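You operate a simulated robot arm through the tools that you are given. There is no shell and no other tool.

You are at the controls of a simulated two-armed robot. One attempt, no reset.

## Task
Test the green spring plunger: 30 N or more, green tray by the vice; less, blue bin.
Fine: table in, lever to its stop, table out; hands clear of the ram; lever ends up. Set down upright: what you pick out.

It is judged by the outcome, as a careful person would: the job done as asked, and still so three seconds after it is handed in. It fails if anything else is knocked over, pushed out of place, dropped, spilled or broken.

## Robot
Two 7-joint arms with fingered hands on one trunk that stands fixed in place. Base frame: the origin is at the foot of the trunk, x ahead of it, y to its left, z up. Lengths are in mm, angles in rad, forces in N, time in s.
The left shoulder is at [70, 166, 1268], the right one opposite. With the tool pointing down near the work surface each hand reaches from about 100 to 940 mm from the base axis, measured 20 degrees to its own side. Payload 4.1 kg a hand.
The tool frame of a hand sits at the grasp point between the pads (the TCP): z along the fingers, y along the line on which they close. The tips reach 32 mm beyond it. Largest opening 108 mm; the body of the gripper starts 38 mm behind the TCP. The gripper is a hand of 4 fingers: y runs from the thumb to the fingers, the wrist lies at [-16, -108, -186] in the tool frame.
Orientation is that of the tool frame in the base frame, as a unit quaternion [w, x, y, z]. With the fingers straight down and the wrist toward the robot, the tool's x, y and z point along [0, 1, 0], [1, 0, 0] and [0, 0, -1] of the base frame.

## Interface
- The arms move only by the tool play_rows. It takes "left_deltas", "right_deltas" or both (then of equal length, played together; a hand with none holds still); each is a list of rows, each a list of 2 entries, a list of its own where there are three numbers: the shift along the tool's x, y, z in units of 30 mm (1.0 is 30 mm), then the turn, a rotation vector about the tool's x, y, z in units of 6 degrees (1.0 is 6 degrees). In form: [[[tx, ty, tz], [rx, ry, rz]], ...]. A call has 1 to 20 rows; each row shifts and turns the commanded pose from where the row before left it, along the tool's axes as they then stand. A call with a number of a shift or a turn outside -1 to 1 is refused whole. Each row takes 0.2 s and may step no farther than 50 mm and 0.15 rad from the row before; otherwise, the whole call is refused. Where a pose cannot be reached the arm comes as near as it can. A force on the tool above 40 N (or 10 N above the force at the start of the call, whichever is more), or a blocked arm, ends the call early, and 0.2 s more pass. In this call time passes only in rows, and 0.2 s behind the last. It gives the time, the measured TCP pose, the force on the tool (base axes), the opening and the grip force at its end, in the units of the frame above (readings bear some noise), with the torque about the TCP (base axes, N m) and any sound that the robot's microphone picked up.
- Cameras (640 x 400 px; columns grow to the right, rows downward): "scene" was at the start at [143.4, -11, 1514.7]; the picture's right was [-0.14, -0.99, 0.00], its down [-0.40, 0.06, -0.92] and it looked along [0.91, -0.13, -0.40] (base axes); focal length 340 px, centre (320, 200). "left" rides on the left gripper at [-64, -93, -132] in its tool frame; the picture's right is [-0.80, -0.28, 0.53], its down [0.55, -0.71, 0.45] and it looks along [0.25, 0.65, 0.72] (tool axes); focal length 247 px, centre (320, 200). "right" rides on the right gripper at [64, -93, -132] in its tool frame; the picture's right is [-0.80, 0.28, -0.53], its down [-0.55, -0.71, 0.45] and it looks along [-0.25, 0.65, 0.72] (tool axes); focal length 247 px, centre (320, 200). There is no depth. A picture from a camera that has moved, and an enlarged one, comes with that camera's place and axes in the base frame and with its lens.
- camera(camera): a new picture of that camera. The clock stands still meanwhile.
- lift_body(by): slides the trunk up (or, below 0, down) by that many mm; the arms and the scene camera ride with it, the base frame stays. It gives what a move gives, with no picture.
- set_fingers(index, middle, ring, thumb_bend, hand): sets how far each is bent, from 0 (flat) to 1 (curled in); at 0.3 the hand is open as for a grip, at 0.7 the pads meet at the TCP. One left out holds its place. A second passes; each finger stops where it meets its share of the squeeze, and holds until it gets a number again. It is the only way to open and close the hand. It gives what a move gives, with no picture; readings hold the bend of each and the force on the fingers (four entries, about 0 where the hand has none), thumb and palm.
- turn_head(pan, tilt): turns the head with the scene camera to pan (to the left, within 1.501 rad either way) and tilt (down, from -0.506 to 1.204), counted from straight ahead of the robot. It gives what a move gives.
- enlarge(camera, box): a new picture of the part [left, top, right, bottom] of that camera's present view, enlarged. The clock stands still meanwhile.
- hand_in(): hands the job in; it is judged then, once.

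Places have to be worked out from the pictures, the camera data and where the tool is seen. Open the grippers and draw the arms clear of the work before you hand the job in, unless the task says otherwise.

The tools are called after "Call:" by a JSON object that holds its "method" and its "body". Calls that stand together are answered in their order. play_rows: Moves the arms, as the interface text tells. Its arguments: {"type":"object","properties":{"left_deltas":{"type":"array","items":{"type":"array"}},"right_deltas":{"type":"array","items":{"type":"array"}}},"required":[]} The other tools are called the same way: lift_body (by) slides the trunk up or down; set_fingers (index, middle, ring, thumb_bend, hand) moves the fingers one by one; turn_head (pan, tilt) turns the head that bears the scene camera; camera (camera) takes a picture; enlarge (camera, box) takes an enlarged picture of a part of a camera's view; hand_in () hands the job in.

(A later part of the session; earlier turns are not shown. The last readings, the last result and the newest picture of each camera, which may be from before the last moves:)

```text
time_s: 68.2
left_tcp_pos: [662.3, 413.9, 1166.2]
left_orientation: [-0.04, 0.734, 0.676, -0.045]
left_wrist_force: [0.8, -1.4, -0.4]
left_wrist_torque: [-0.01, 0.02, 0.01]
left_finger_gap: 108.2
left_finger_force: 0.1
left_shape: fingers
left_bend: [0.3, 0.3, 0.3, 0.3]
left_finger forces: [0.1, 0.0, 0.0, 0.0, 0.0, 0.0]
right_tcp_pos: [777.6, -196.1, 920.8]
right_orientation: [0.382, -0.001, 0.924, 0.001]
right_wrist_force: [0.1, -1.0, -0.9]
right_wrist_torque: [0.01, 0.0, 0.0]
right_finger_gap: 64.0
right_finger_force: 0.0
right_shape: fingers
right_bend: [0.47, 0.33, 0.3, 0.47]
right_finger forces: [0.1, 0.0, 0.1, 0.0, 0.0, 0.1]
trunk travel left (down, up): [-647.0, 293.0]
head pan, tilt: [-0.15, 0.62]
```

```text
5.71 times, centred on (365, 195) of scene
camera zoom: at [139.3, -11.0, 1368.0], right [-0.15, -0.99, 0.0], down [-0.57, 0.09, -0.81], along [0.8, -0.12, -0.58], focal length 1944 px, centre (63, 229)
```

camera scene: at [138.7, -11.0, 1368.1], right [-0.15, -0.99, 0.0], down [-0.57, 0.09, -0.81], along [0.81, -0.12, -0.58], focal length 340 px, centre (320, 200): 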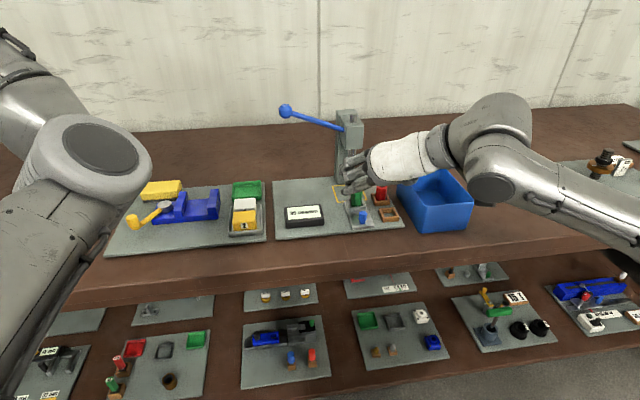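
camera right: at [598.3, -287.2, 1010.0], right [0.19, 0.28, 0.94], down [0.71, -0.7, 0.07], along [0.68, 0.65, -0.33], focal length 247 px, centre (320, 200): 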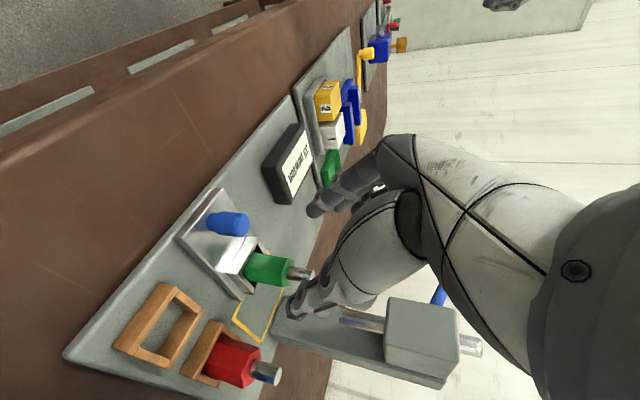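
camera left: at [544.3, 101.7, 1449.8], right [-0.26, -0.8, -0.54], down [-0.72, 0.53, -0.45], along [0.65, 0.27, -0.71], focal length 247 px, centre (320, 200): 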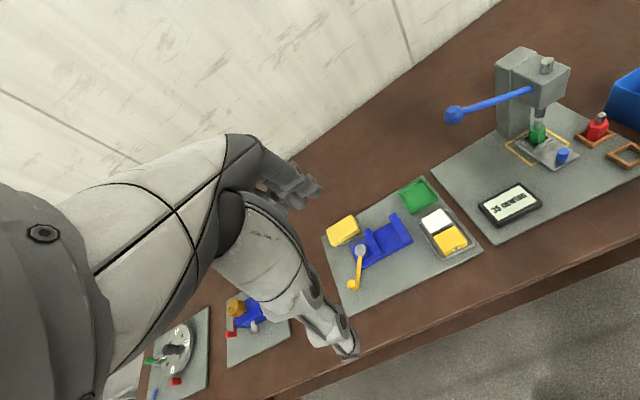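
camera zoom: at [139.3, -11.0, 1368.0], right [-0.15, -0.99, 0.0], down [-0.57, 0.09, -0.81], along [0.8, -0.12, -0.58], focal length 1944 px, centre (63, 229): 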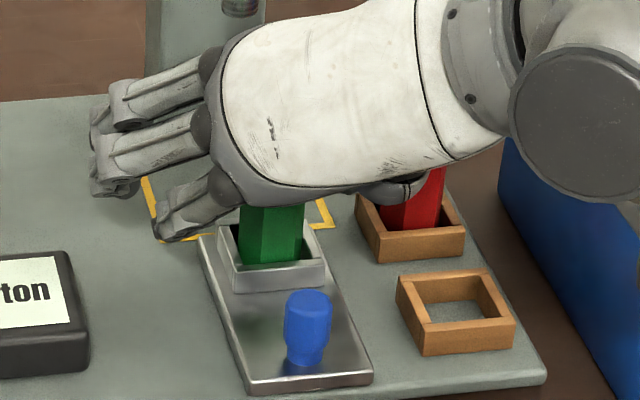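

Thumb and index tip straddle the middle of the visible green body. I close those two gently.

Call:
{"method": "set_fingers", "body": {"hand": "right", "index": 0.62, "thumb_bend": 0.6}}

Call:
{"method": "enlarge", "body": {"camera": "right", "box": [200, 150, 400, 350]}}

Call:
{"method": "enlarge", "body": {"camera": "scene", "box": [330, 160, 400, 230]}}

```text
time_s: 69.2
left_tcp_pos: [660.6, 415.3, 1168.4]
left_orientation: [-0.041, 0.734, 0.676, -0.045]
left_wrist_force: [-0.3, 0.6, 1.3]
left_wrist_torque: [-0.04, 0.01, 0.01]
left_finger_gap: 108.6
left_finger_force: 0.0
left_shape: fingers
left_bend: [0.3, 0.3, 0.3, 0.3]
left_finger forces: [0.0, 0.0, 0.0, 0.1, 0.1, 0.0]
right_tcp_pos: [777.2, -196.2, 921.5]
right_orientation: [0.382, -0.001, 0.924, 0.001]
right_wrist_force: [0.1, -0.3, 0.3]
right_wrist_torque: [-0.01, 0.04, 0.0]
right_finger_gap: 27.6
right_finger_force: 0.3
right_shape: fingers
right_bend: [0.62, 0.33, 0.3, 0.59]
right_finger forces: [0.0, 0.0, 0.0, 0.0, 0.3, 0.1]
trunk travel left (down, up): [-647.0, 293.0]
head pan, tilt: [-0.15, 0.62]
```

```text
2.00 times, centred on (300, 250) of right
camera zoom: at [639.3, -288.7, 968.4], right [0.19, 0.28, 0.94], down [0.71, -0.7, 0.07], along [0.68, 0.65, -0.33], focal length 494 px, centre (360, 100)
```

zoom: 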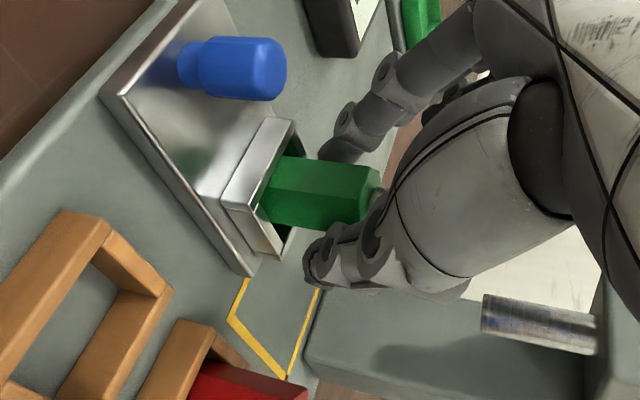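

```text
5.71 times, centred on (365, 195) of scene
camera zoom: at [138.7, -11.1, 1368.0], right [-0.15, -0.99, 0.0], down [-0.57, 0.09, -0.81], along [0.8, -0.12, -0.58], focal length 1944 px, centre (63, 229)
```

zoom: 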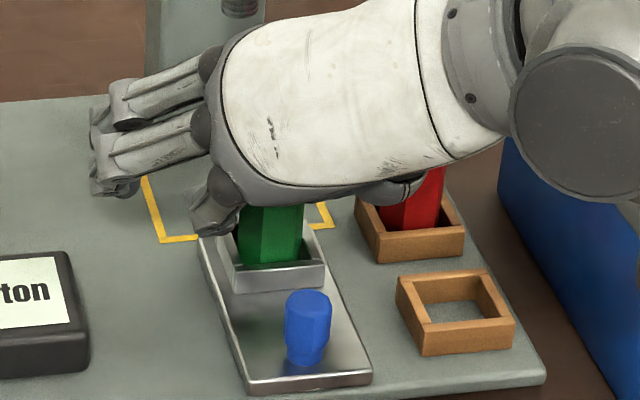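

Thumb just touches; index nearly there. I tighten both to hold.

Call:
{"method": "set_fingers", "body": {"hand": "right", "index": 0.76, "thumb_bend": 0.68}}

Call:
{"method": "enlarge", "body": {"camera": "right", "box": [200, 150, 400, 350]}}

Call:
{"method": "enlarge", "body": {"camera": "scene", "box": [330, 160, 400, 230]}}

```text
time_s: 70.2
left_tcp_pos: [661.9, 413.4, 1167.5]
left_orientation: [-0.041, 0.733, 0.677, -0.046]
left_wrist_force: [0.0, -0.2, -0.6]
left_wrist_torque: [-0.01, -0.02, -0.02]
left_finger_gap: 108.3
left_finger_force: 0.1
left_shape: fingers
left_bend: [0.3, 0.3, 0.3, 0.3]
left_finger forces: [0.0, 0.0, 0.0, 0.0, 0.1, 0.0]
right_tcp_pos: [776.5, -195.1, 921.3]
right_orientation: [0.383, -0.001, 0.924, 0.0]
right_wrist_force: [1.1, 1.5, 0.5]
right_wrist_torque: [0.09, 0.05, 0.02]
right_finger_gap: 18.9
right_finger_force: 7.7
right_shape: fingers
right_bend: [0.72, 0.33, 0.3, 0.64]
right_finger forces: [8.9, 0.0, 0.1, 0.0, 6.9, 0.0]
trunk travel left (down, up): [-647.0, 293.0]
head pan, tilt: [-0.15, 0.62]
```

```text
2.00 times, centred on (300, 250) of right
camera zoom: at [639.4, -288.4, 968.3], right [0.19, 0.28, 0.94], down [0.71, -0.7, 0.07], along [0.68, 0.65, -0.33], focal length 494 px, centre (360, 100)
```

zoom: 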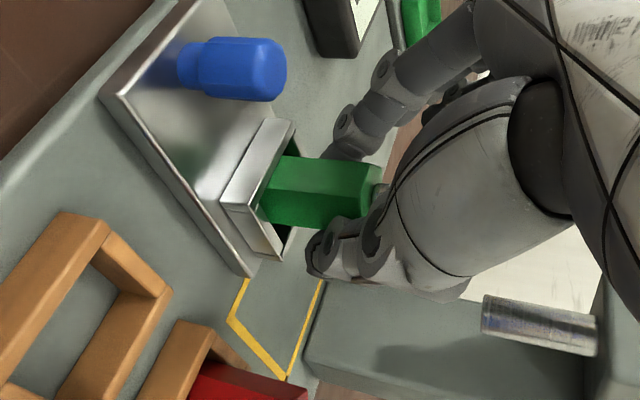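

```text
5.71 times, centred on (365, 195) of scene
camera zoom: at [138.8, -10.8, 1368.0], right [-0.15, -0.99, 0.0], down [-0.57, 0.09, -0.81], along [0.8, -0.12, -0.58], focal length 1944 px, centre (63, 229)
```

zoom: 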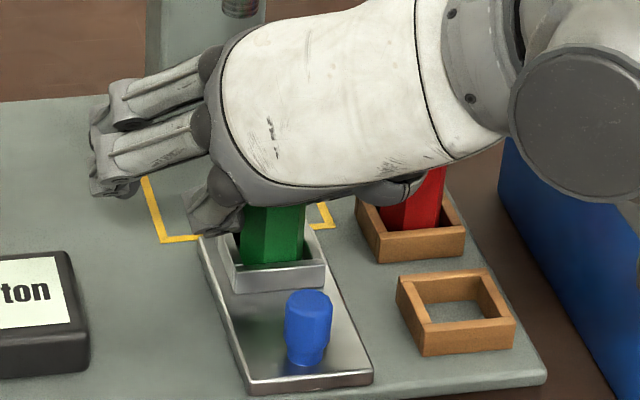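

Held: index 8.9 N, thumb 6.9 N. I lift 10 mm slowly straight up and check how it hangs.

Call:
{"method": "play_rows", "body": {"right_deltas": [[[-0.118, 0, -0.118], [0, 0, 0]], [[-0.118, 0, -0.118], [0, 0, 0]]]}}

Call:
{"method": "enlarge", "body": {"camera": "right", "box": [200, 150, 400, 350]}}

Call:
{"method": "enlarge", "body": {"camera": "scene", "box": [330, 160, 400, 230]}}

```text
time_s: 70.8
left_tcp_pos: [662.0, 414.5, 1167.7]
left_orientation: [-0.041, 0.734, 0.677, -0.046]
left_wrist_force: [-0.6, 0.5, 0.8]
left_wrist_torque: [0.0, 0.0, 0.02]
left_finger_gap: 108.6
left_finger_force: 0.1
left_shape: fingers
left_bend: [0.3, 0.3, 0.3, 0.3]
left_finger forces: [0.0, 0.1, 0.0, 0.1, 0.0, 0.0]
right_tcp_pos: [777.2, -196.1, 931.5]
right_orientation: [0.383, -0.001, 0.924, 0.0]
right_wrist_force: [-0.8, 1.9, -2.2]
right_wrist_torque: [0.13, 0.01, -0.01]
right_finger_gap: 19.1
right_finger_force: 8.5
right_shape: fingers
right_bend: [0.72, 0.33, 0.3, 0.64]
right_finger forces: [9.1, 0.1, 0.0, 0.0, 6.6, 0.0]
trunk travel left (down, up): [-647.0, 293.0]
head pan, tilt: [-0.15, 0.62]
```

```text
2.00 times, centred on (300, 250) of right
camera zoom: at [639.2, -288.8, 978.1], right [0.19, 0.28, 0.94], down [0.71, -0.7, 0.07], along [0.68, 0.65, -0.33], focal length 494 px, centre (360, 100)
```

zoom: 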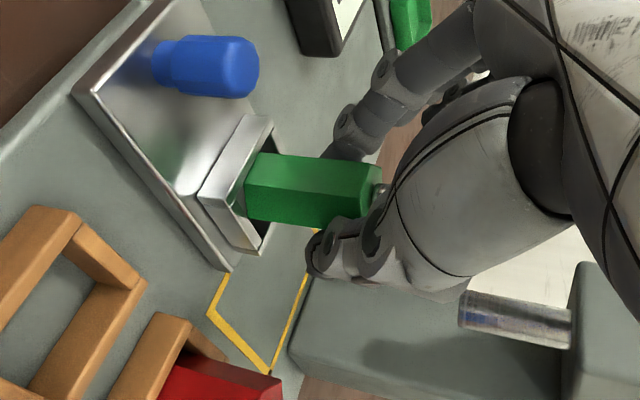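

```text
5.71 times, centred on (365, 195) of scene
camera zoom: at [138.9, -10.7, 1368.0], right [-0.15, -0.99, 0.0], down [-0.57, 0.09, -0.81], along [0.8, -0.12, -0.58], focal length 1944 px, centre (63, 229)
```

zoom: 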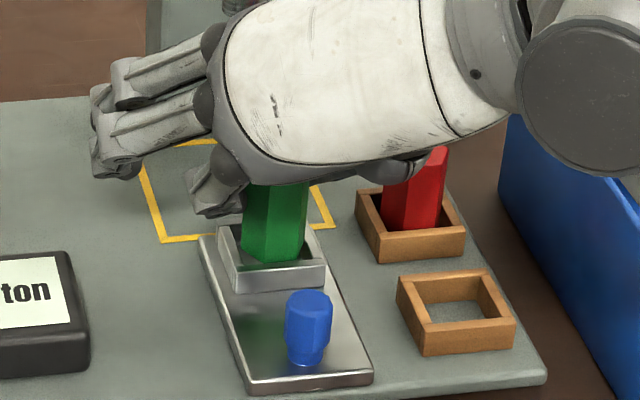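

The plunger came up with the hand and sits steadily in the grip. I lift straight up to TCP z≈990 so its base clears everything on the bench.

Call:
{"method": "play_rows", "body": {"right_deltas": [[[-0.2, 0, -0.2], [0, 0, 0]], [[-0.23, 0, -0.23], [0, 0, 0]], [[-0.23, 0, -0.23], [0, 0, 0]], [[-0.23, 0, -0.23], [0, 0, 0]], [[-0.23, 0, -0.23], [0, 0, 0]], [[-0.23, 0, -0.23], [0, 0, 0]]]}}

Call:
{"method": "enlarge", "body": {"camera": "right", "box": [200, 150, 400, 350]}}

Call:
{"method": "enlarge", "body": {"camera": "scene", "box": [320, 130, 410, 220]}}

```text
time_s: 72.2
left_tcp_pos: [662.1, 413.0, 1167.2]
left_orientation: [-0.041, 0.734, 0.677, -0.046]
left_wrist_force: [-0.2, 0.2, -0.3]
left_wrist_torque: [0.05, 0.02, 0.03]
left_finger_gap: 108.8
left_finger_force: 0.0
left_shape: fingers
left_bend: [0.3, 0.3, 0.3, 0.3]
left_finger forces: [0.0, 0.0, 0.1, 0.0, 0.0, 0.0]
right_tcp_pos: [777.2, -196.8, 987.8]
right_orientation: [0.383, -0.001, 0.924, 0.0]
right_wrist_force: [0.9, 0.7, -1.4]
right_wrist_torque: [0.0, 0.0, 0.0]
right_finger_gap: 13.4
right_finger_force: 8.8
right_shape: fingers
right_bend: [0.74, 0.33, 0.3, 0.64]
right_finger forces: [9.1, 0.0, 0.1, 0.0, 8.4, 0.0]
trunk travel left (down, up): [-647.0, 293.0]
head pan, tilt: [-0.15, 0.62]
```

```text
2.00 times, centred on (300, 250) of right
camera zoom: at [639.0, -289.2, 1034.8], right [0.19, 0.28, 0.94], down [0.71, -0.7, 0.07], along [0.68, 0.65, -0.33], focal length 494 px, centre (360, 100)
```

zoom: 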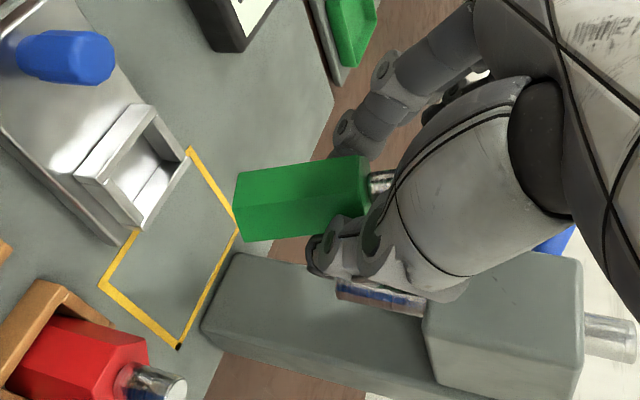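

```text
4.44 times, centred on (365, 175) of scene
camera zoom: at [138.6, -11.0, 1368.0], right [-0.15, -0.99, 0.0], down [-0.57, 0.09, -0.81], along [0.8, -0.12, -0.58], focal length 1512 px, centre (120, 311)
```

zoom: 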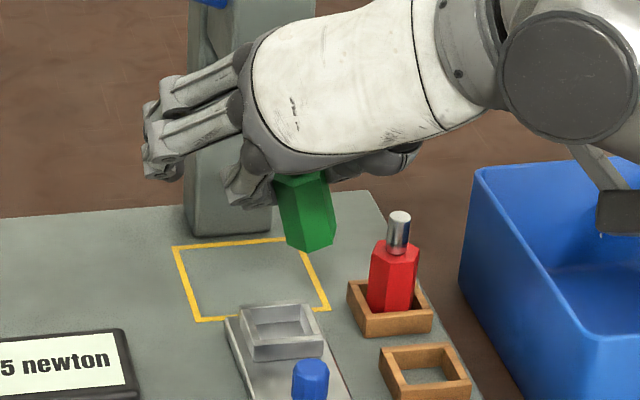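

The plunger is free of the nest but rotated ~17–20° in the grip (top leaning toward +y and slightly −x), since thumb and index press at different heights. It's held firmly (9.1/8.4 N), so I turn the hand to bring the plunger upright again.

Call:
{"method": "play_rows", "body": {"right_deltas": [[[0, 0, 0], [-0.5, 0.4, 0.5]], [[0, 0, 0], [-0.5, 0.4, 0.5]], [[0, 0, 0], [-0.5, 0.4, 0.5]], [[0, 0, 0], [-0.5, 0.4, 0.5]]]}}

Call:
{"method": "enlarge", "body": {"camera": "right", "box": [200, 150, 400, 350]}}

Call:
{"method": "enlarge", "body": {"camera": "scene", "box": [320, 130, 410, 220]}}

```text
time_s: 73.2
left_tcp_pos: [661.8, 413.7, 1166.5]
left_orientation: [-0.042, 0.733, 0.677, -0.044]
left_wrist_force: [-0.4, -0.3, 0.0]
left_wrist_torque: [-0.01, 0.01, -0.01]
left_finger_gap: 108.5
left_finger_force: 0.1
left_shape: fingers
left_bend: [0.3, 0.3, 0.3, 0.3]
left_finger forces: [0.0, 0.0, 0.0, 0.1, 0.1, 0.2]
right_tcp_pos: [777.0, -196.2, 986.5]
right_orientation: [0.299, 0.056, 0.943, 0.137]
right_wrist_force: [-0.6, 0.3, -1.4]
right_wrist_torque: [-0.03, 0.0, 0.0]
right_finger_gap: 13.3
right_finger_force: 9.1
right_shape: fingers
right_bend: [0.74, 0.33, 0.3, 0.64]
right_finger forces: [9.1, 0.0, 0.0, 0.0, 8.9, 0.0]
trunk travel left (down, up): [-647.0, 293.0]
head pan, tilt: [-0.15, 0.62]
```

```text
2.00 times, centred on (300, 250) of right
camera zoom: at [647.0, -302.3, 1027.5], right [0.35, 0.0, 0.94], down [0.69, -0.68, -0.26], along [0.63, 0.74, -0.24], focal length 494 px, centre (360, 100)
```

zoom: 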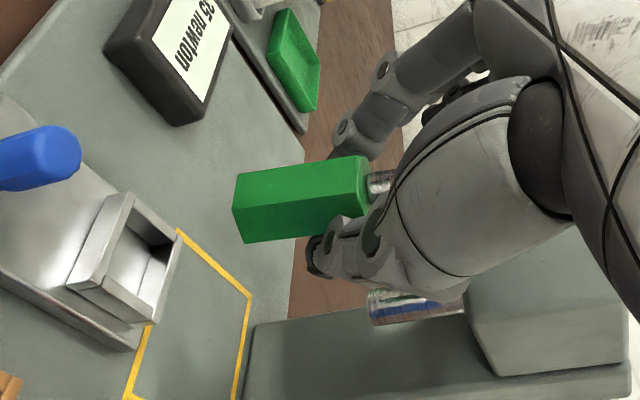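

```text
4.44 times, centred on (365, 175) of scene
camera zoom: at [139.1, -11.3, 1368.0], right [-0.15, -0.99, 0.0], down [-0.57, 0.09, -0.81], along [0.8, -0.12, -0.58], focal length 1512 px, centre (120, 311)
```

zoom: 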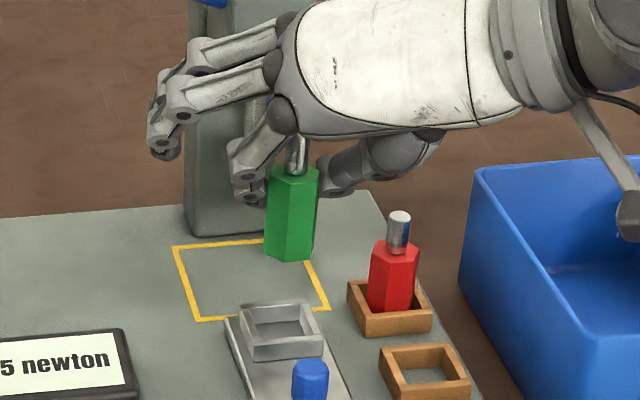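

In the scene view the plunger's axis now parallels the upright red one (perhaps 4° too far in x-lean). I first back away from the press by 40 mm and shift 60 mm left, then I'll trim the lean and yaw −20° to keep the wrist away from the lever.

Call:
{"method": "play_rows", "body": {"right_deltas": [[[0.488, 0.627, -0.108], [0, 0, 0]], [[0.488, 0.627, -0.108], [0, 0, 0]], [[0.488, 0.627, -0.108], [0, 0, 0]]]}}

Call:
{"method": "play_rows", "body": {"right_deltas": [[[0, 0, 0], [0.425, -0.4, 0.62]], [[0, 0, 0], [0.425, -0.4, 0.62]], [[0, 0, 0], [0.425, -0.4, 0.62]], [[0, 0, 0], [0.425, -0.4, 0.62]]]}}

Call:
{"method": "camera", "body": {"camera": "scene"}}

Call:
{"method": "enlarge", "body": {"camera": "scene", "box": [300, 130, 400, 230]}}

Call:
{"method": "camera", "body": {"camera": "right"}}

```text
time_s: 74.0
left_tcp_pos: [662.0, 414.8, 1167.8]
left_orientation: [-0.041, 0.734, 0.676, -0.046]
left_wrist_force: [-0.9, 0.3, 0.5]
left_wrist_torque: [0.02, -0.01, -0.01]
left_finger_gap: 108.4
left_finger_force: 0.0
left_shape: fingers
left_bend: [0.3, 0.3, 0.3, 0.3]
left_finger forces: [0.0, 0.1, 0.0, 0.0, 0.0, 0.1]
right_tcp_pos: [735.7, -137.7, 988.3]
right_orientation: [0.3, 0.056, 0.943, 0.136]
right_wrist_force: [-0.5, 0.2, -1.1]
right_wrist_torque: [0.03, 0.03, 0.0]
right_finger_gap: 13.7
right_finger_force: 9.4
right_shape: fingers
right_bend: [0.74, 0.33, 0.3, 0.64]
right_finger forces: [9.0, 0.0, 0.1, 0.1, 8.9, 0.1]
trunk travel left (down, up): [-647.0, 293.0]
head pan, tilt: [-0.15, 0.62]
```

```text
time_s: 75.0
left_tcp_pos: [662.8, 414.1, 1166.9]
left_orientation: [-0.041, 0.734, 0.677, -0.045]
left_wrist_force: [0.0, -0.2, -0.2]
left_wrist_torque: [-0.01, -0.02, -0.01]
left_finger_gap: 108.6
left_finger_force: 0.1
left_shape: fingers
left_bend: [0.3, 0.3, 0.3, 0.3]
left_finger forces: [0.0, 0.0, 0.0, 0.1, 0.0, 0.0]
right_tcp_pos: [735.9, -136.8, 986.8]
right_orientation: [0.352, 0.216, 0.907, 0.084]
right_wrist_force: [-0.3, -1.1, -2.2]
right_wrist_torque: [0.01, -0.01, -0.01]
right_finger_gap: 13.6
right_finger_force: 9.3
right_shape: fingers
right_bend: [0.74, 0.33, 0.3, 0.64]
right_finger forces: [9.0, 0.1, 0.0, 0.0, 9.0, 0.0]
trunk travel left (down, up): [-647.0, 293.0]
head pan, tilt: [-0.15, 0.62]
```

```text
taken
camera scene: at [138.8, -10.7, 1368.1], right [-0.15, -0.99, 0.0], down [-0.57, 0.09, -0.81], along [0.8, -0.12, -0.58], focal length 340 px, centre (320, 200)
```

scene: 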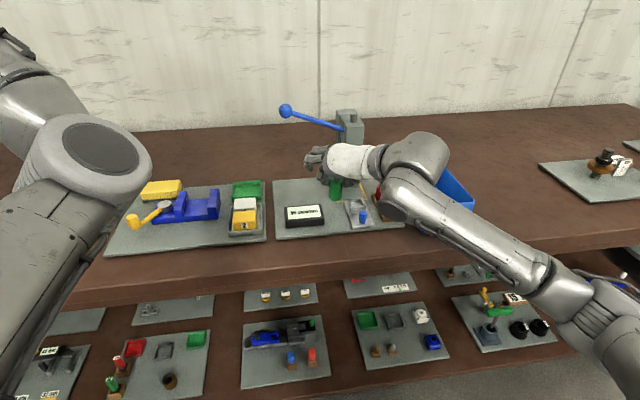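

```text
4.00 times, centred on (350, 180) of scene
camera zoom: at [138.8, -10.7, 1368.1], right [-0.15, -0.99, 0.0], down [-0.57, 0.09, -0.81], along [0.8, -0.12, -0.58], focal length 1361 px, centre (200, 280)
```

zoom: 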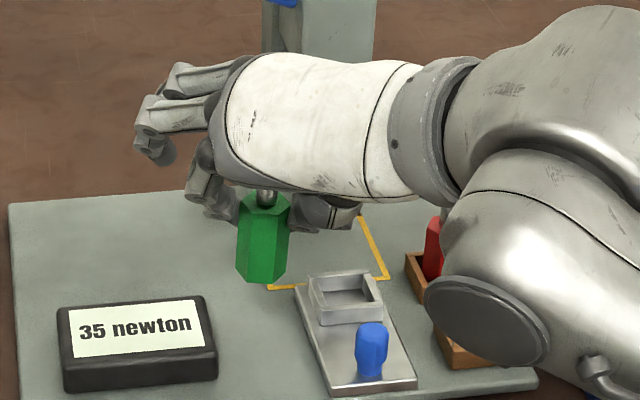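

```text
taken
camera right: at [575.4, -190.1, 1017.5], right [0.26, -0.11, 0.96], down [0.43, -0.88, -0.22], along [0.86, 0.47, -0.18], focal length 247 px, centre (320, 200)
```

right: 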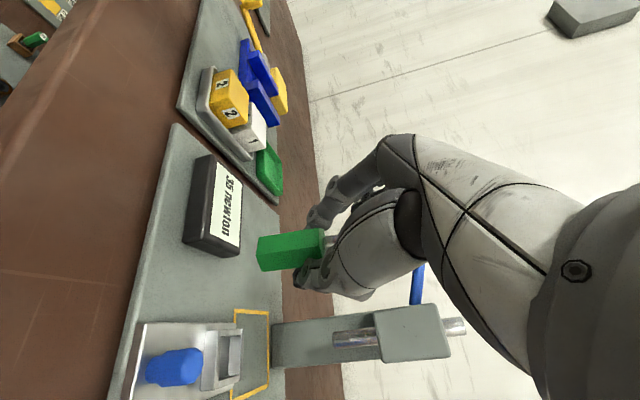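

Rotation done. I zoom the right camera to check the remaining lean of the plunger against the true vertical.

Call:
{"method": "enlarge", "body": {"camera": "right", "box": [230, 200, 360, 310]}}

Call:
{"method": "enlarge", "body": {"camera": "scene", "box": [320, 160, 360, 210]}}

```text
3.64 times, centred on (295, 255) of right
camera zoom: at [575.4, -190.1, 1017.5], right [0.26, -0.11, 0.96], down [0.43, -0.88, -0.22], along [0.86, 0.47, -0.18], focal length 898 px, centre (411, 0)
```

zoom: 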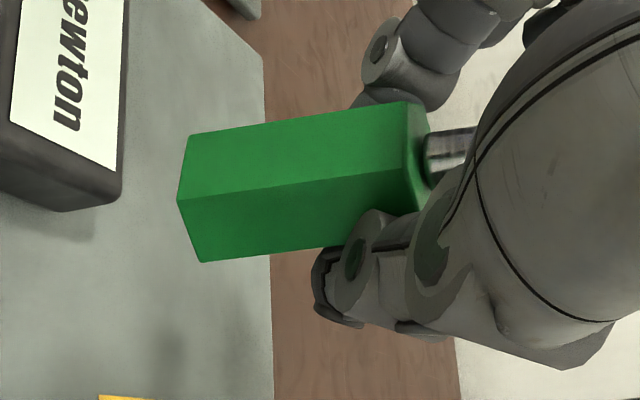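

```text
8.00 times, centred on (340, 185) of scene
camera zoom: at [138.8, -10.7, 1368.1], right [-0.15, -0.99, 0.0], down [-0.57, 0.09, -0.81], along [0.8, -0.12, -0.58], focal length 2722 px, centre (160, 320)
```

zoom: 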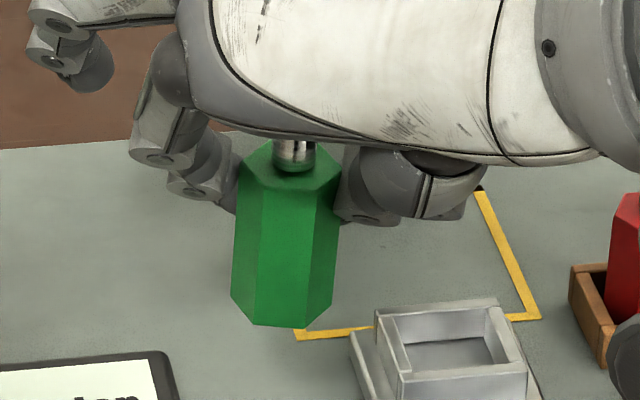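

The plunger is upright within ~2.5° (I trim that). Its axis is at the TCP and base ≈49 mm below it. Now I carry it left at height, over to y≈70 in front of the green tray.

Call:
{"method": "play_rows", "body": {"right_deltas": [[[0.372, 0.778, 0.103], [0.26, -0.13, -0.27]], [[0.372, 0.778, 0.103], [0, 0, 0]], [[0.372, 0.778, 0.103], [0, 0, 0]], [[0.372, 0.778, 0.103], [0, 0, 0]], [[0.372, 0.778, 0.103], [0, 0, 0]], [[0.372, 0.778, 0.103], [0, 0, 0]], [[0.372, 0.778, 0.103], [0, 0, 0]], [[0.372, 0.778, 0.103], [0, 0, 0]]]}}

Call:
{"method": "camera", "body": {"camera": "scene"}}

Call:
{"method": "camera", "body": {"camera": "right"}}

Call:
{"method": "enlarge", "body": {"camera": "scene", "box": [210, 130, 310, 230]}}

```text
time_s: 76.8
left_tcp_pos: [661.0, 414.9, 1168.0]
left_orientation: [-0.04, 0.734, 0.677, -0.046]
left_wrist_force: [0.0, 0.4, 0.2]
left_wrist_torque: [0.0, -0.02, 0.02]
left_finger_gap: 108.5
left_finger_force: 0.1
left_shape: fingers
left_bend: [0.3, 0.3, 0.3, 0.3]
left_finger forces: [0.0, 0.1, 0.1, 0.1, 0.0, 0.0]
right_tcp_pos: [754.3, 70.1, 965.3]
right_orientation: [0.355, 0.207, 0.909, 0.066]
right_wrist_force: [-0.7, 0.5, -1.5]
right_wrist_torque: [0.02, 0.01, 0.02]
right_finger_gap: 13.6
right_finger_force: 9.0
right_shape: fingers
right_bend: [0.74, 0.33, 0.3, 0.64]
right_finger forces: [8.9, 0.0, 0.1, 0.0, 9.0, 0.1]
trunk travel left (down, up): [-647.0, 293.0]
head pan, tilt: [-0.15, 0.62]
```

```text
taken
camera scene: at [139.0, -9.8, 1368.0], right [-0.15, -0.99, 0.0], down [-0.57, 0.09, -0.81], along [0.8, -0.12, -0.58], focal length 340 px, centre (320, 200)
```

scene: 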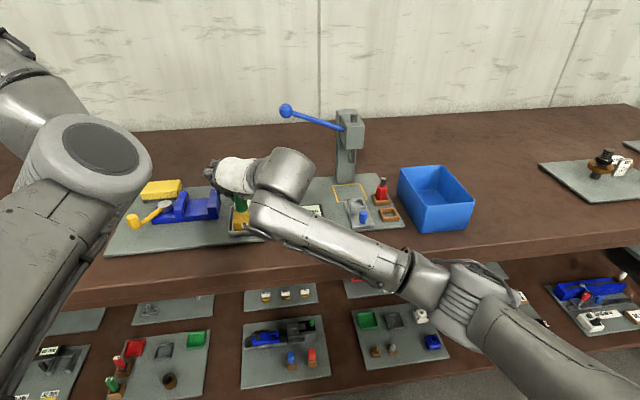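

```text
taken
camera right: at [594.1, 17.8, 997.0], right [0.26, -0.07, 0.96], down [0.43, -0.88, -0.18], along [0.86, 0.46, -0.2], focal length 247 px, centre (320, 200)
```

right: 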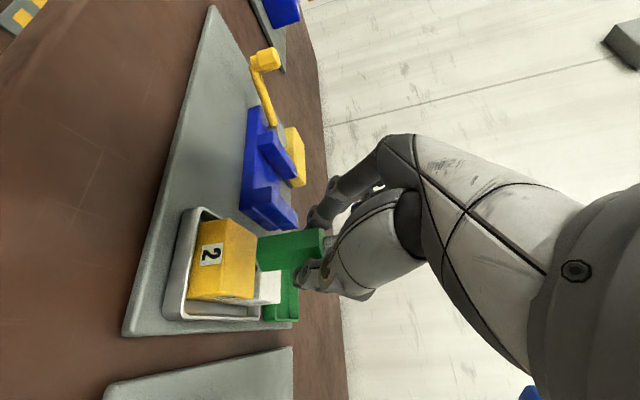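

```text
4.00 times, centred on (260, 180) of scene
camera zoom: at [139.0, -9.8, 1368.0], right [-0.15, -0.99, 0.0], down [-0.57, 0.09, -0.81], along [0.8, -0.12, -0.58], focal length 1361 px, centre (560, 280)
```

zoom: 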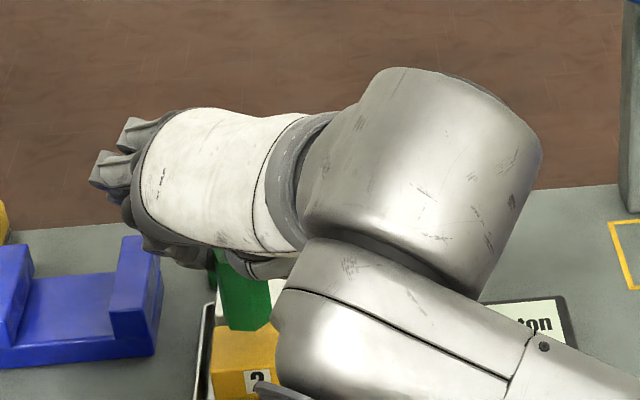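

The plunger base is ≈916, above the blocks. The forearm now hides part of the scene view, but the left camera should see the tray; I check there.

Call:
{"method": "camera", "body": {"camera": "left"}}

Call:
{"method": "enlarge", "body": {"camera": "left", "box": [400, 20, 600, 180]}}

Call:
{"method": "enlarge", "body": {"camera": "right", "box": [160, 190, 360, 350]}}

```text
taken
camera left: at [580.6, 359.3, 1310.0], right [-0.41, -0.77, -0.48], down [-0.71, 0.6, -0.36], along [0.57, 0.19, -0.8], focal length 247 px, centre (320, 200)
```

left: 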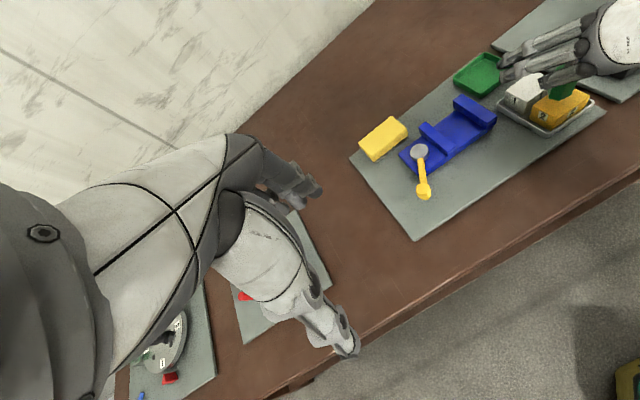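

```text
2.50 times, centred on (500, 100) of left
camera zoom: at [580.6, 359.3, 1310.0], right [-0.41, -0.77, -0.48], down [-0.71, 0.6, -0.36], along [0.57, 0.19, -0.8], focal length 617 px, centre (-130, 450)
```

zoom: 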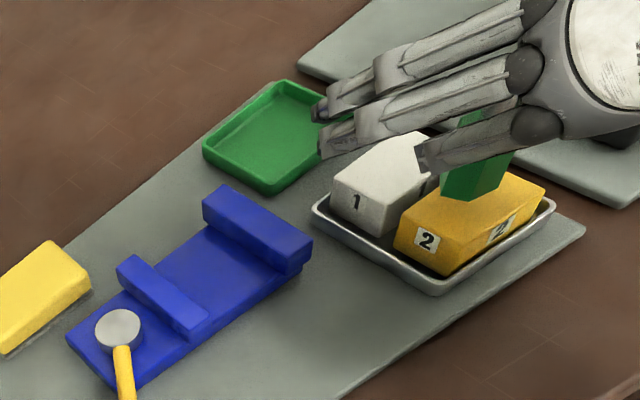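

```text
2.50 times, centred on (260, 270) of right
camera zoom: at [594.1, 17.8, 997.0], right [0.26, -0.07, 0.96], down [0.43, -0.88, -0.18], along [0.86, 0.46, -0.2], focal length 617 px, centre (470, 25)
```

zoom: 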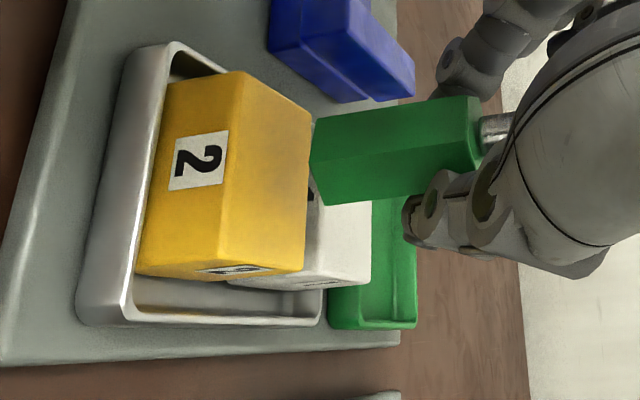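

Tray corners from two cameras agree: it spans x≈866–932, y≈31–105, centre (899, 68); block tops are at ≈888, so the plunger base (≈915) clears them. I move 141 mm forward at this height.

Call:
{"method": "play_rows", "body": {"right_deltas": [[[-0.523, 0.248, 0.527], [0, 0, 0]], [[-0.523, 0.248, 0.527], [0, 0, 0]], [[-0.523, 0.248, 0.527], [0, 0, 0]], [[-0.523, 0.248, 0.527], [0, 0, 0]], [[-0.523, 0.248, 0.527], [0, 0, 0]], [[-0.523, 0.248, 0.527], [0, 0, 0]]]}}

Call:
{"method": "camera", "body": {"camera": "scene"}}

Call:
{"method": "enlarge", "body": {"camera": "right", "box": [160, 190, 360, 350]}}

Call:
{"method": "enlarge", "body": {"camera": "left", "box": [400, 20, 600, 180]}}

```text
time_s: 78.2
left_tcp_pos: [661.5, 415.2, 1166.1]
left_orientation: [-0.041, 0.734, 0.677, -0.047]
left_wrist_force: [0.4, 0.2, 0.7]
left_wrist_torque: [-0.04, 0.0, 0.0]
left_finger_gap: 108.3
left_finger_force: 0.1
left_shape: fingers
left_bend: [0.3, 0.3, 0.3, 0.3]
left_finger forces: [0.1, 0.0, 0.0, 0.0, 0.0, 0.0]
right_tcp_pos: [897.5, 67.8, 965.4]
right_orientation: [0.355, 0.207, 0.909, 0.066]
right_wrist_force: [-0.4, -0.9, -1.4]
right_wrist_torque: [0.0, 0.01, -0.02]
right_finger_gap: 13.2
right_finger_force: 9.2
right_shape: fingers
right_bend: [0.74, 0.33, 0.3, 0.64]
right_finger forces: [9.1, 0.1, 0.0, 0.0, 9.1, 0.0]
trunk travel left (down, up): [-647.0, 293.0]
head pan, tilt: [-0.15, 0.62]
```

```text
taken
camera scene: at [139.3, -10.0, 1368.0], right [-0.15, -0.99, 0.0], down [-0.57, 0.09, -0.81], along [0.8, -0.12, -0.58], focal length 340 px, centre (320, 200)
```

scene: 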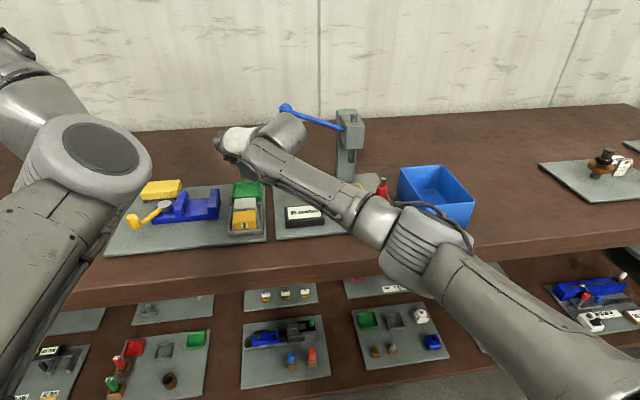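

```text
2.50 times, centred on (260, 270) of right
camera zoom: at [735.9, 14.4, 997.4], right [0.26, -0.07, 0.96], down [0.43, -0.88, -0.18], along [0.86, 0.46, -0.2], focal length 617 px, centre (470, 25)
```

zoom: 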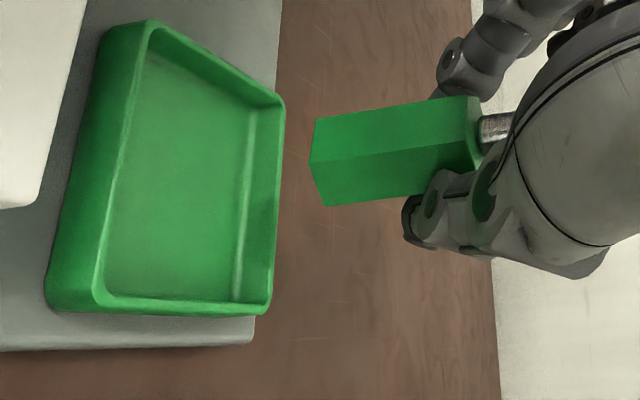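

```text
2.50 times, centred on (500, 100) of left
camera zoom: at [580.8, 359.2, 1309.9], right [-0.41, -0.77, -0.48], down [-0.71, 0.6, -0.36], along [0.57, 0.19, -0.8], focal length 617 px, centre (-130, 450)
```

zoom: 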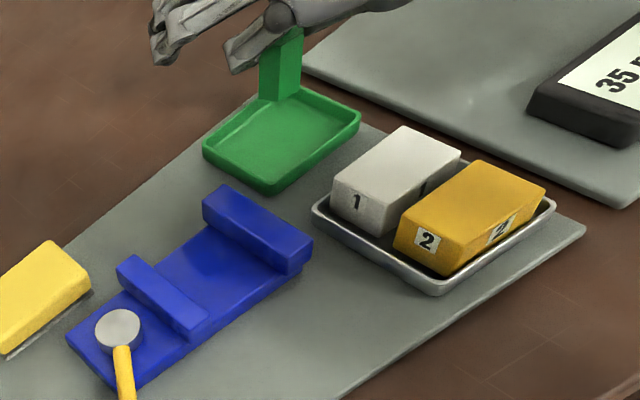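

Both views show the plunger would land near the tray's centre, upright within ~2–3°. I lower 43 mm, leaving a few millimetres.

Call:
{"method": "play_rows", "body": {"right_deltas": [[[0.295, -0.128, 0.353], [0, 0, 0]], [[0.295, -0.128, 0.353], [0, 0, 0]], [[0.295, -0.128, 0.353], [0, 0, 0]]]}}

Call:
{"method": "enlarge", "body": {"camera": "right", "box": [160, 190, 360, 350]}}

Call:
{"method": "enlarge", "body": {"camera": "left", "box": [440, 10, 540, 90]}}

```text
time_s: 79.0
left_tcp_pos: [662.5, 412.4, 1168.2]
left_orientation: [-0.041, 0.734, 0.677, -0.045]
left_wrist_force: [0.7, -0.6, 0.1]
left_wrist_torque: [-0.04, 0.01, 0.04]
left_finger_gap: 108.4
left_finger_force: 0.0
left_shape: fingers
left_bend: [0.3, 0.3, 0.3, 0.3]
left_finger forces: [0.0, 0.0, 0.1, 0.0, 0.0, 0.0]
right_tcp_pos: [897.9, 65.7, 922.1]
right_orientation: [0.355, 0.207, 0.909, 0.065]
right_wrist_force: [1.1, 0.0, -2.2]
right_wrist_torque: [0.02, -0.02, -0.02]
right_finger_gap: 13.4
right_finger_force: 8.9
right_shape: fingers
right_bend: [0.74, 0.33, 0.3, 0.64]
right_finger forces: [9.1, 0.0, 0.0, 0.0, 9.2, 0.0]
trunk travel left (down, up): [-647.0, 293.0]
head pan, tilt: [-0.15, 0.62]
```

```text
2.50 times, centred on (260, 270) of right
camera zoom: at [736.2, 13.7, 954.2], right [0.26, -0.07, 0.96], down [0.43, -0.88, -0.18], along [0.86, 0.46, -0.2], focal length 617 px, centre (470, 25)
```

zoom: 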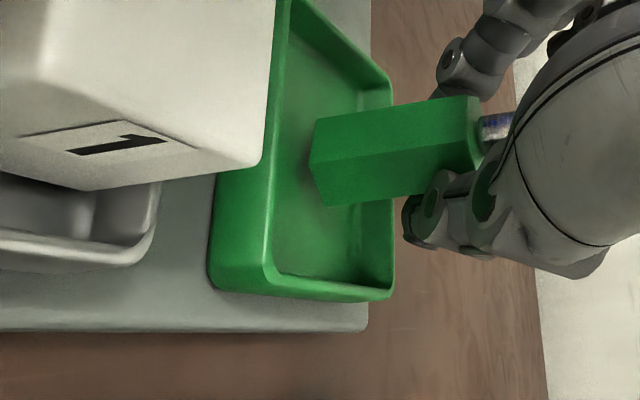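

```text
5.00 times, centred on (490, 50) of left
camera zoom: at [580.7, 358.2, 1310.4], right [-0.41, -0.77, -0.48], down [-0.71, 0.6, -0.36], along [0.57, 0.19, -0.8], focal length 1235 px, centre (-530, 950)
```

zoom: 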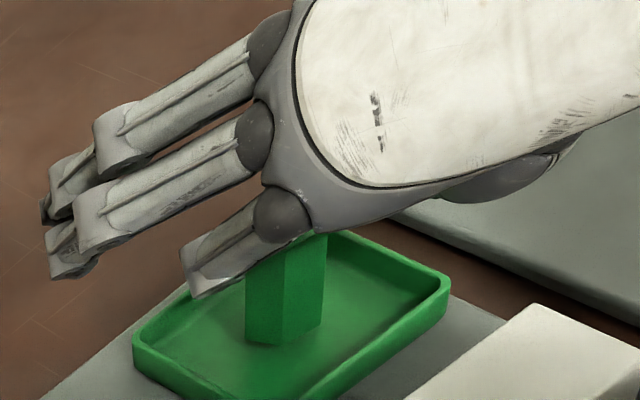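

The plunger hovers just above the tray floor, centred. I lower in 1.5 mm steps until touch-down shows in the force.

Call:
{"method": "play_rows", "body": {"right_deltas": [[[0.031, -0.0134, 0.0369], [0, 0, 0]], [[0.031, -0.0134, 0.0369], [0, 0, 0]], [[0.031, -0.0134, 0.0369], [0, 0, 0]]]}}

Call:
{"method": "enlarge", "body": {"camera": "left", "box": [440, 10, 540, 90]}}

```text
time_s: 79.8
left_tcp_pos: [660.7, 414.7, 1167.6]
left_orientation: [-0.041, 0.734, 0.676, -0.045]
left_wrist_force: [-0.4, 0.1, 0.2]
left_wrist_torque: [0.0, 0.0, -0.02]
left_finger_gap: 108.2
left_finger_force: 0.0
left_shape: fingers
left_bend: [0.3, 0.3, 0.3, 0.3]
left_finger forces: [0.0, 0.1, 0.0, 0.0, 0.0, 0.1]
right_tcp_pos: [896.0, 67.6, 918.0]
right_orientation: [0.357, 0.208, 0.908, 0.065]
right_wrist_force: [-0.3, -1.1, -2.0]
right_wrist_torque: [0.03, -0.02, -0.02]
right_finger_gap: 13.3
right_finger_force: 9.3
right_shape: fingers
right_bend: [0.74, 0.33, 0.3, 0.64]
right_finger forces: [9.1, 0.0, 0.0, 0.0, 9.2, 0.0]
trunk travel left (down, up): [-647.0, 293.0]
head pan, tilt: [-0.15, 0.62]
```

```text
5.00 times, centred on (490, 50) of left
camera zoom: at [580.4, 358.4, 1310.4], right [-0.41, -0.77, -0.48], down [-0.71, 0.6, -0.36], along [0.57, 0.19, -0.8], focal length 1235 px, centre (-530, 950)
```

zoom: 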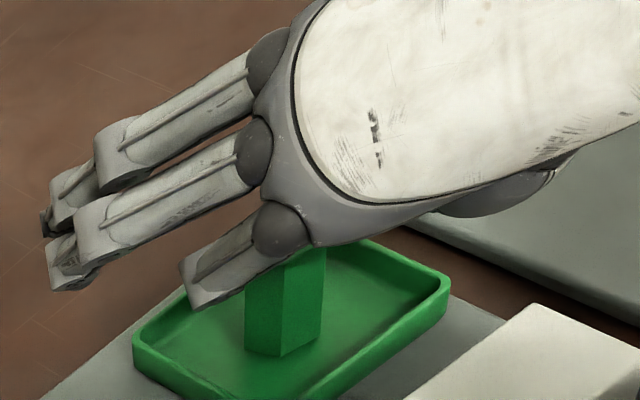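

No contact yet (still −2 N, just the weight). I continue in 1.5 mm steps.

Call:
{"method": "play_rows", "body": {"right_deltas": [[[0.031, -0.0134, 0.0369], [0, 0, 0]], [[0.031, -0.0134, 0.0369], [0, 0, 0]]]}}

Call:
{"method": "enlarge", "body": {"camera": "left", "box": [440, 10, 540, 90]}}

Call:
{"method": "enlarge", "body": {"camera": "right", "box": [160, 190, 360, 350]}}

```text
time_s: 80.3
left_tcp_pos: [661.9, 414.0, 1168.1]
left_orientation: [-0.041, 0.734, 0.676, -0.046]
left_wrist_force: [1.4, -0.2, -0.6]
left_wrist_torque: [0.02, -0.01, -0.01]
left_finger_gap: 108.7
left_finger_force: 0.1
left_shape: fingers
left_bend: [0.3, 0.3, 0.3, 0.3]
left_finger forces: [0.0, 0.1, 0.1, 0.0, 0.0, 0.1]
right_tcp_pos: [895.4, 68.0, 916.2]
right_orientation: [0.355, 0.206, 0.909, 0.066]
right_wrist_force: [0.6, 0.2, 0.7]
right_wrist_torque: [-0.01, -0.02, 0.0]
right_finger_gap: 13.2
right_finger_force: 9.4
right_shape: fingers
right_bend: [0.74, 0.33, 0.3, 0.64]
right_finger forces: [9.5, 0.0, 0.0, 0.0, 9.5, 0.0]
trunk travel left (down, up): [-647.0, 293.0]
head pan, tilt: [-0.15, 0.62]
```

```text
5.00 times, centred on (490, 50) of left
camera zoom: at [579.9, 358.2, 1310.8], right [-0.41, -0.77, -0.48], down [-0.71, 0.6, -0.36], along [0.57, 0.19, -0.79], focal length 1235 px, centre (-530, 950)
```

zoom: 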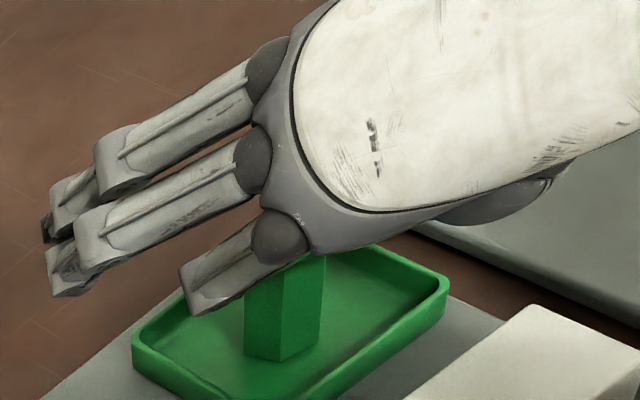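

```text
2.50 times, centred on (260, 270) of right
camera zoom: at [735.0, 14.7, 947.5], right [0.26, -0.07, 0.96], down [0.43, -0.88, -0.18], along [0.86, 0.46, -0.2], focal length 617 px, centre (470, 25)
```

zoom: 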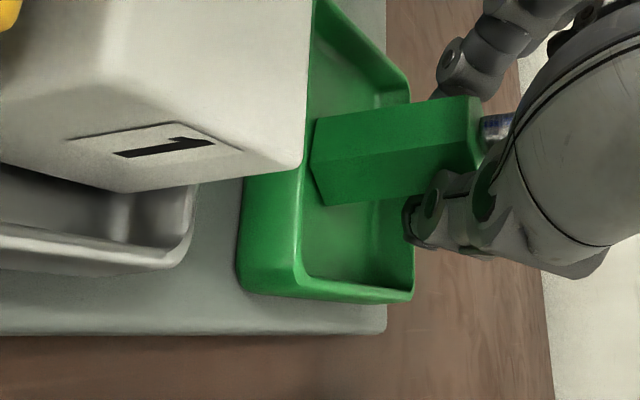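

Touch-down: Fz went from −2 to +0.7 N. I press another 2 mm so the base squares up flat on the tray.

Call:
{"method": "play_rows", "body": {"right_deltas": [[[0.031, -0.0134, 0.0369], [0, 0, 0]], [[0.0155, -0.0067, 0.0185], [0, 0, 0]]]}}

Call:
{"method": "enlarge", "body": {"camera": "left", "box": [440, 10, 540, 90]}}

Call:
{"method": "enlarge", "body": {"camera": "right", "box": [160, 190, 360, 350]}}

```text
time_s: 81.0
left_tcp_pos: [660.4, 414.5, 1168.0]
left_orientation: [-0.041, 0.734, 0.677, -0.046]
left_wrist_force: [0.4, 0.0, 0.4]
left_wrist_torque: [0.02, 0.01, 0.03]
left_finger_gap: 108.2
left_finger_force: 0.0
left_shape: fingers
left_bend: [0.3, 0.3, 0.3, 0.3]
left_finger forces: [0.0, 0.0, 0.0, 0.0, 0.1, 0.0]
right_tcp_pos: [894.8, 67.4, 913.6]
right_orientation: [0.357, 0.207, 0.908, 0.066]
right_wrist_force: [0.8, 0.2, 8.4]
right_wrist_torque: [-0.02, -0.03, 0.0]
right_finger_gap: 13.0
right_finger_force: 10.4
right_shape: fingers
right_bend: [0.74, 0.33, 0.3, 0.64]
right_finger forces: [10.2, 0.1, 0.0, 0.1, 10.2, 0.0]
trunk travel left (down, up): [-647.0, 293.0]
head pan, tilt: [-0.15, 0.62]
```

```text
5.00 times, centred on (490, 50) of left
camera zoom: at [578.9, 358.2, 1311.3], right [-0.41, -0.77, -0.49], down [-0.71, 0.6, -0.37], along [0.58, 0.19, -0.79], focal length 1235 px, centre (-530, 950)
```

zoom: 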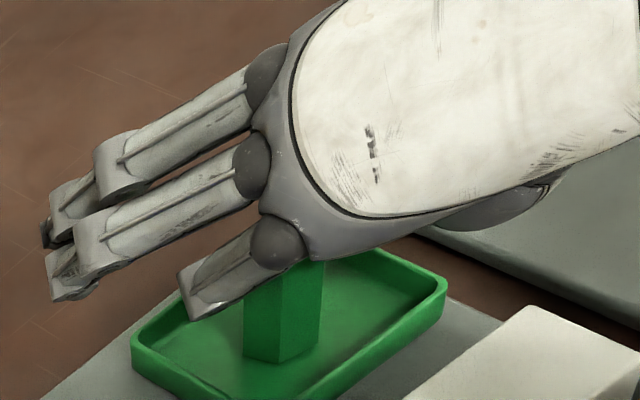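

```text
2.50 times, centred on (260, 270) of right
camera zoom: at [734.6, 14.7, 945.8], right [0.26, -0.07, 0.96], down [0.43, -0.88, -0.18], along [0.86, 0.46, -0.2], focal length 617 px, centre (470, 25)
```

zoom: 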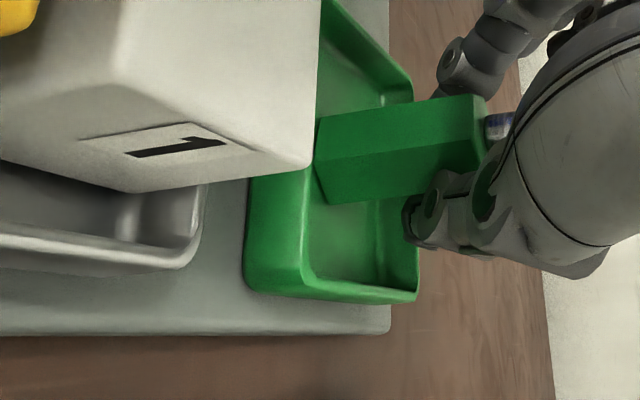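

Firm, flat seating (8 N down). I ease up 1 mm and then open thumb and index together just enough to let go.

Call:
{"method": "play_rows", "body": {"right_deltas": [[[-0.0206, 0.009, -0.0246], [0, 0, 0]]]}}

Call:
{"method": "set_fingers", "body": {"hand": "right", "index": 0.58, "thumb_bend": 0.54}}

Call:
{"method": "enlarge", "body": {"camera": "right", "box": [160, 190, 360, 350]}}

Call:
{"method": "enlarge", "body": {"camera": "left", "box": [440, 10, 540, 90]}}

```text
time_s: 81.3
left_tcp_pos: [660.6, 414.1, 1168.5]
left_orientation: [-0.04, 0.734, 0.677, -0.046]
left_wrist_force: [0.8, 0.4, -0.6]
left_wrist_torque: [0.03, -0.01, 0.0]
left_finger_gap: 108.5
left_finger_force: 0.0
left_shape: fingers
left_bend: [0.3, 0.3, 0.3, 0.3]
left_finger forces: [0.0, 0.1, 0.0, 0.0, 0.0, 0.1]
right_tcp_pos: [895.5, 67.8, 913.7]
right_orientation: [0.356, 0.207, 0.909, 0.065]
right_wrist_force: [-0.1, -0.3, 6.7]
right_wrist_torque: [0.01, -0.06, 0.0]
right_finger_gap: 12.9
right_finger_force: 9.9
right_shape: fingers
right_bend: [0.74, 0.33, 0.3, 0.64]
right_finger forces: [10.2, 0.0, 0.1, 0.0, 9.5, 0.0]
trunk travel left (down, up): [-647.0, 293.0]
head pan, tilt: [-0.15, 0.62]
```

```text
time_s: 82.3
left_tcp_pos: [661.8, 415.4, 1167.6]
left_orientation: [-0.041, 0.734, 0.677, -0.046]
left_wrist_force: [-0.1, -0.6, -0.4]
left_wrist_torque: [0.01, 0.03, 0.0]
left_finger_gap: 108.5
left_finger_force: 0.0
left_shape: fingers
left_bend: [0.3, 0.3, 0.3, 0.3]
left_finger forces: [0.0, 0.1, 0.0, 0.0, 0.0, 0.1]
right_tcp_pos: [895.5, 67.4, 912.6]
right_orientation: [0.356, 0.207, 0.909, 0.065]
right_wrist_force: [0.7, -0.4, 0.0]
right_wrist_torque: [-0.03, 0.01, -0.02]
right_finger_gap: 40.2
right_finger_force: 0.0
right_shape: fingers
right_bend: [0.57, 0.33, 0.3, 0.54]
right_finger forces: [0.1, 0.0, 0.1, 0.1, 0.0, 0.0]
trunk travel left (down, up): [-647.0, 293.0]
head pan, tilt: [-0.15, 0.62]
```

```text
2.50 times, centred on (260, 270) of right
camera zoom: at [735.3, 14.2, 945.1], right [0.26, -0.07, 0.96], down [0.43, -0.88, -0.18], along [0.86, 0.46, -0.2], focal length 617 px, centre (470, 25)
```

zoom: 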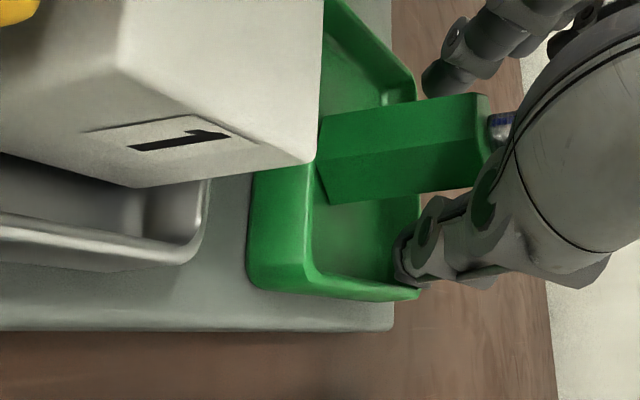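

```text
5.00 times, centred on (490, 50) of left
camera zoom: at [580.1, 358.4, 1310.6], right [-0.41, -0.77, -0.48], down [-0.71, 0.6, -0.36], along [0.57, 0.19, -0.8], focal length 1235 px, centre (-530, 950)
```

zoom: 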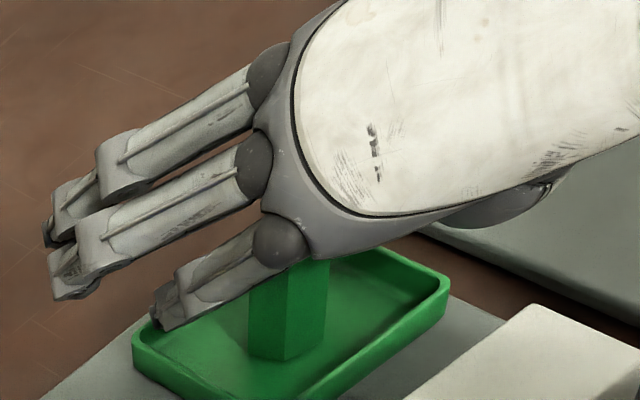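

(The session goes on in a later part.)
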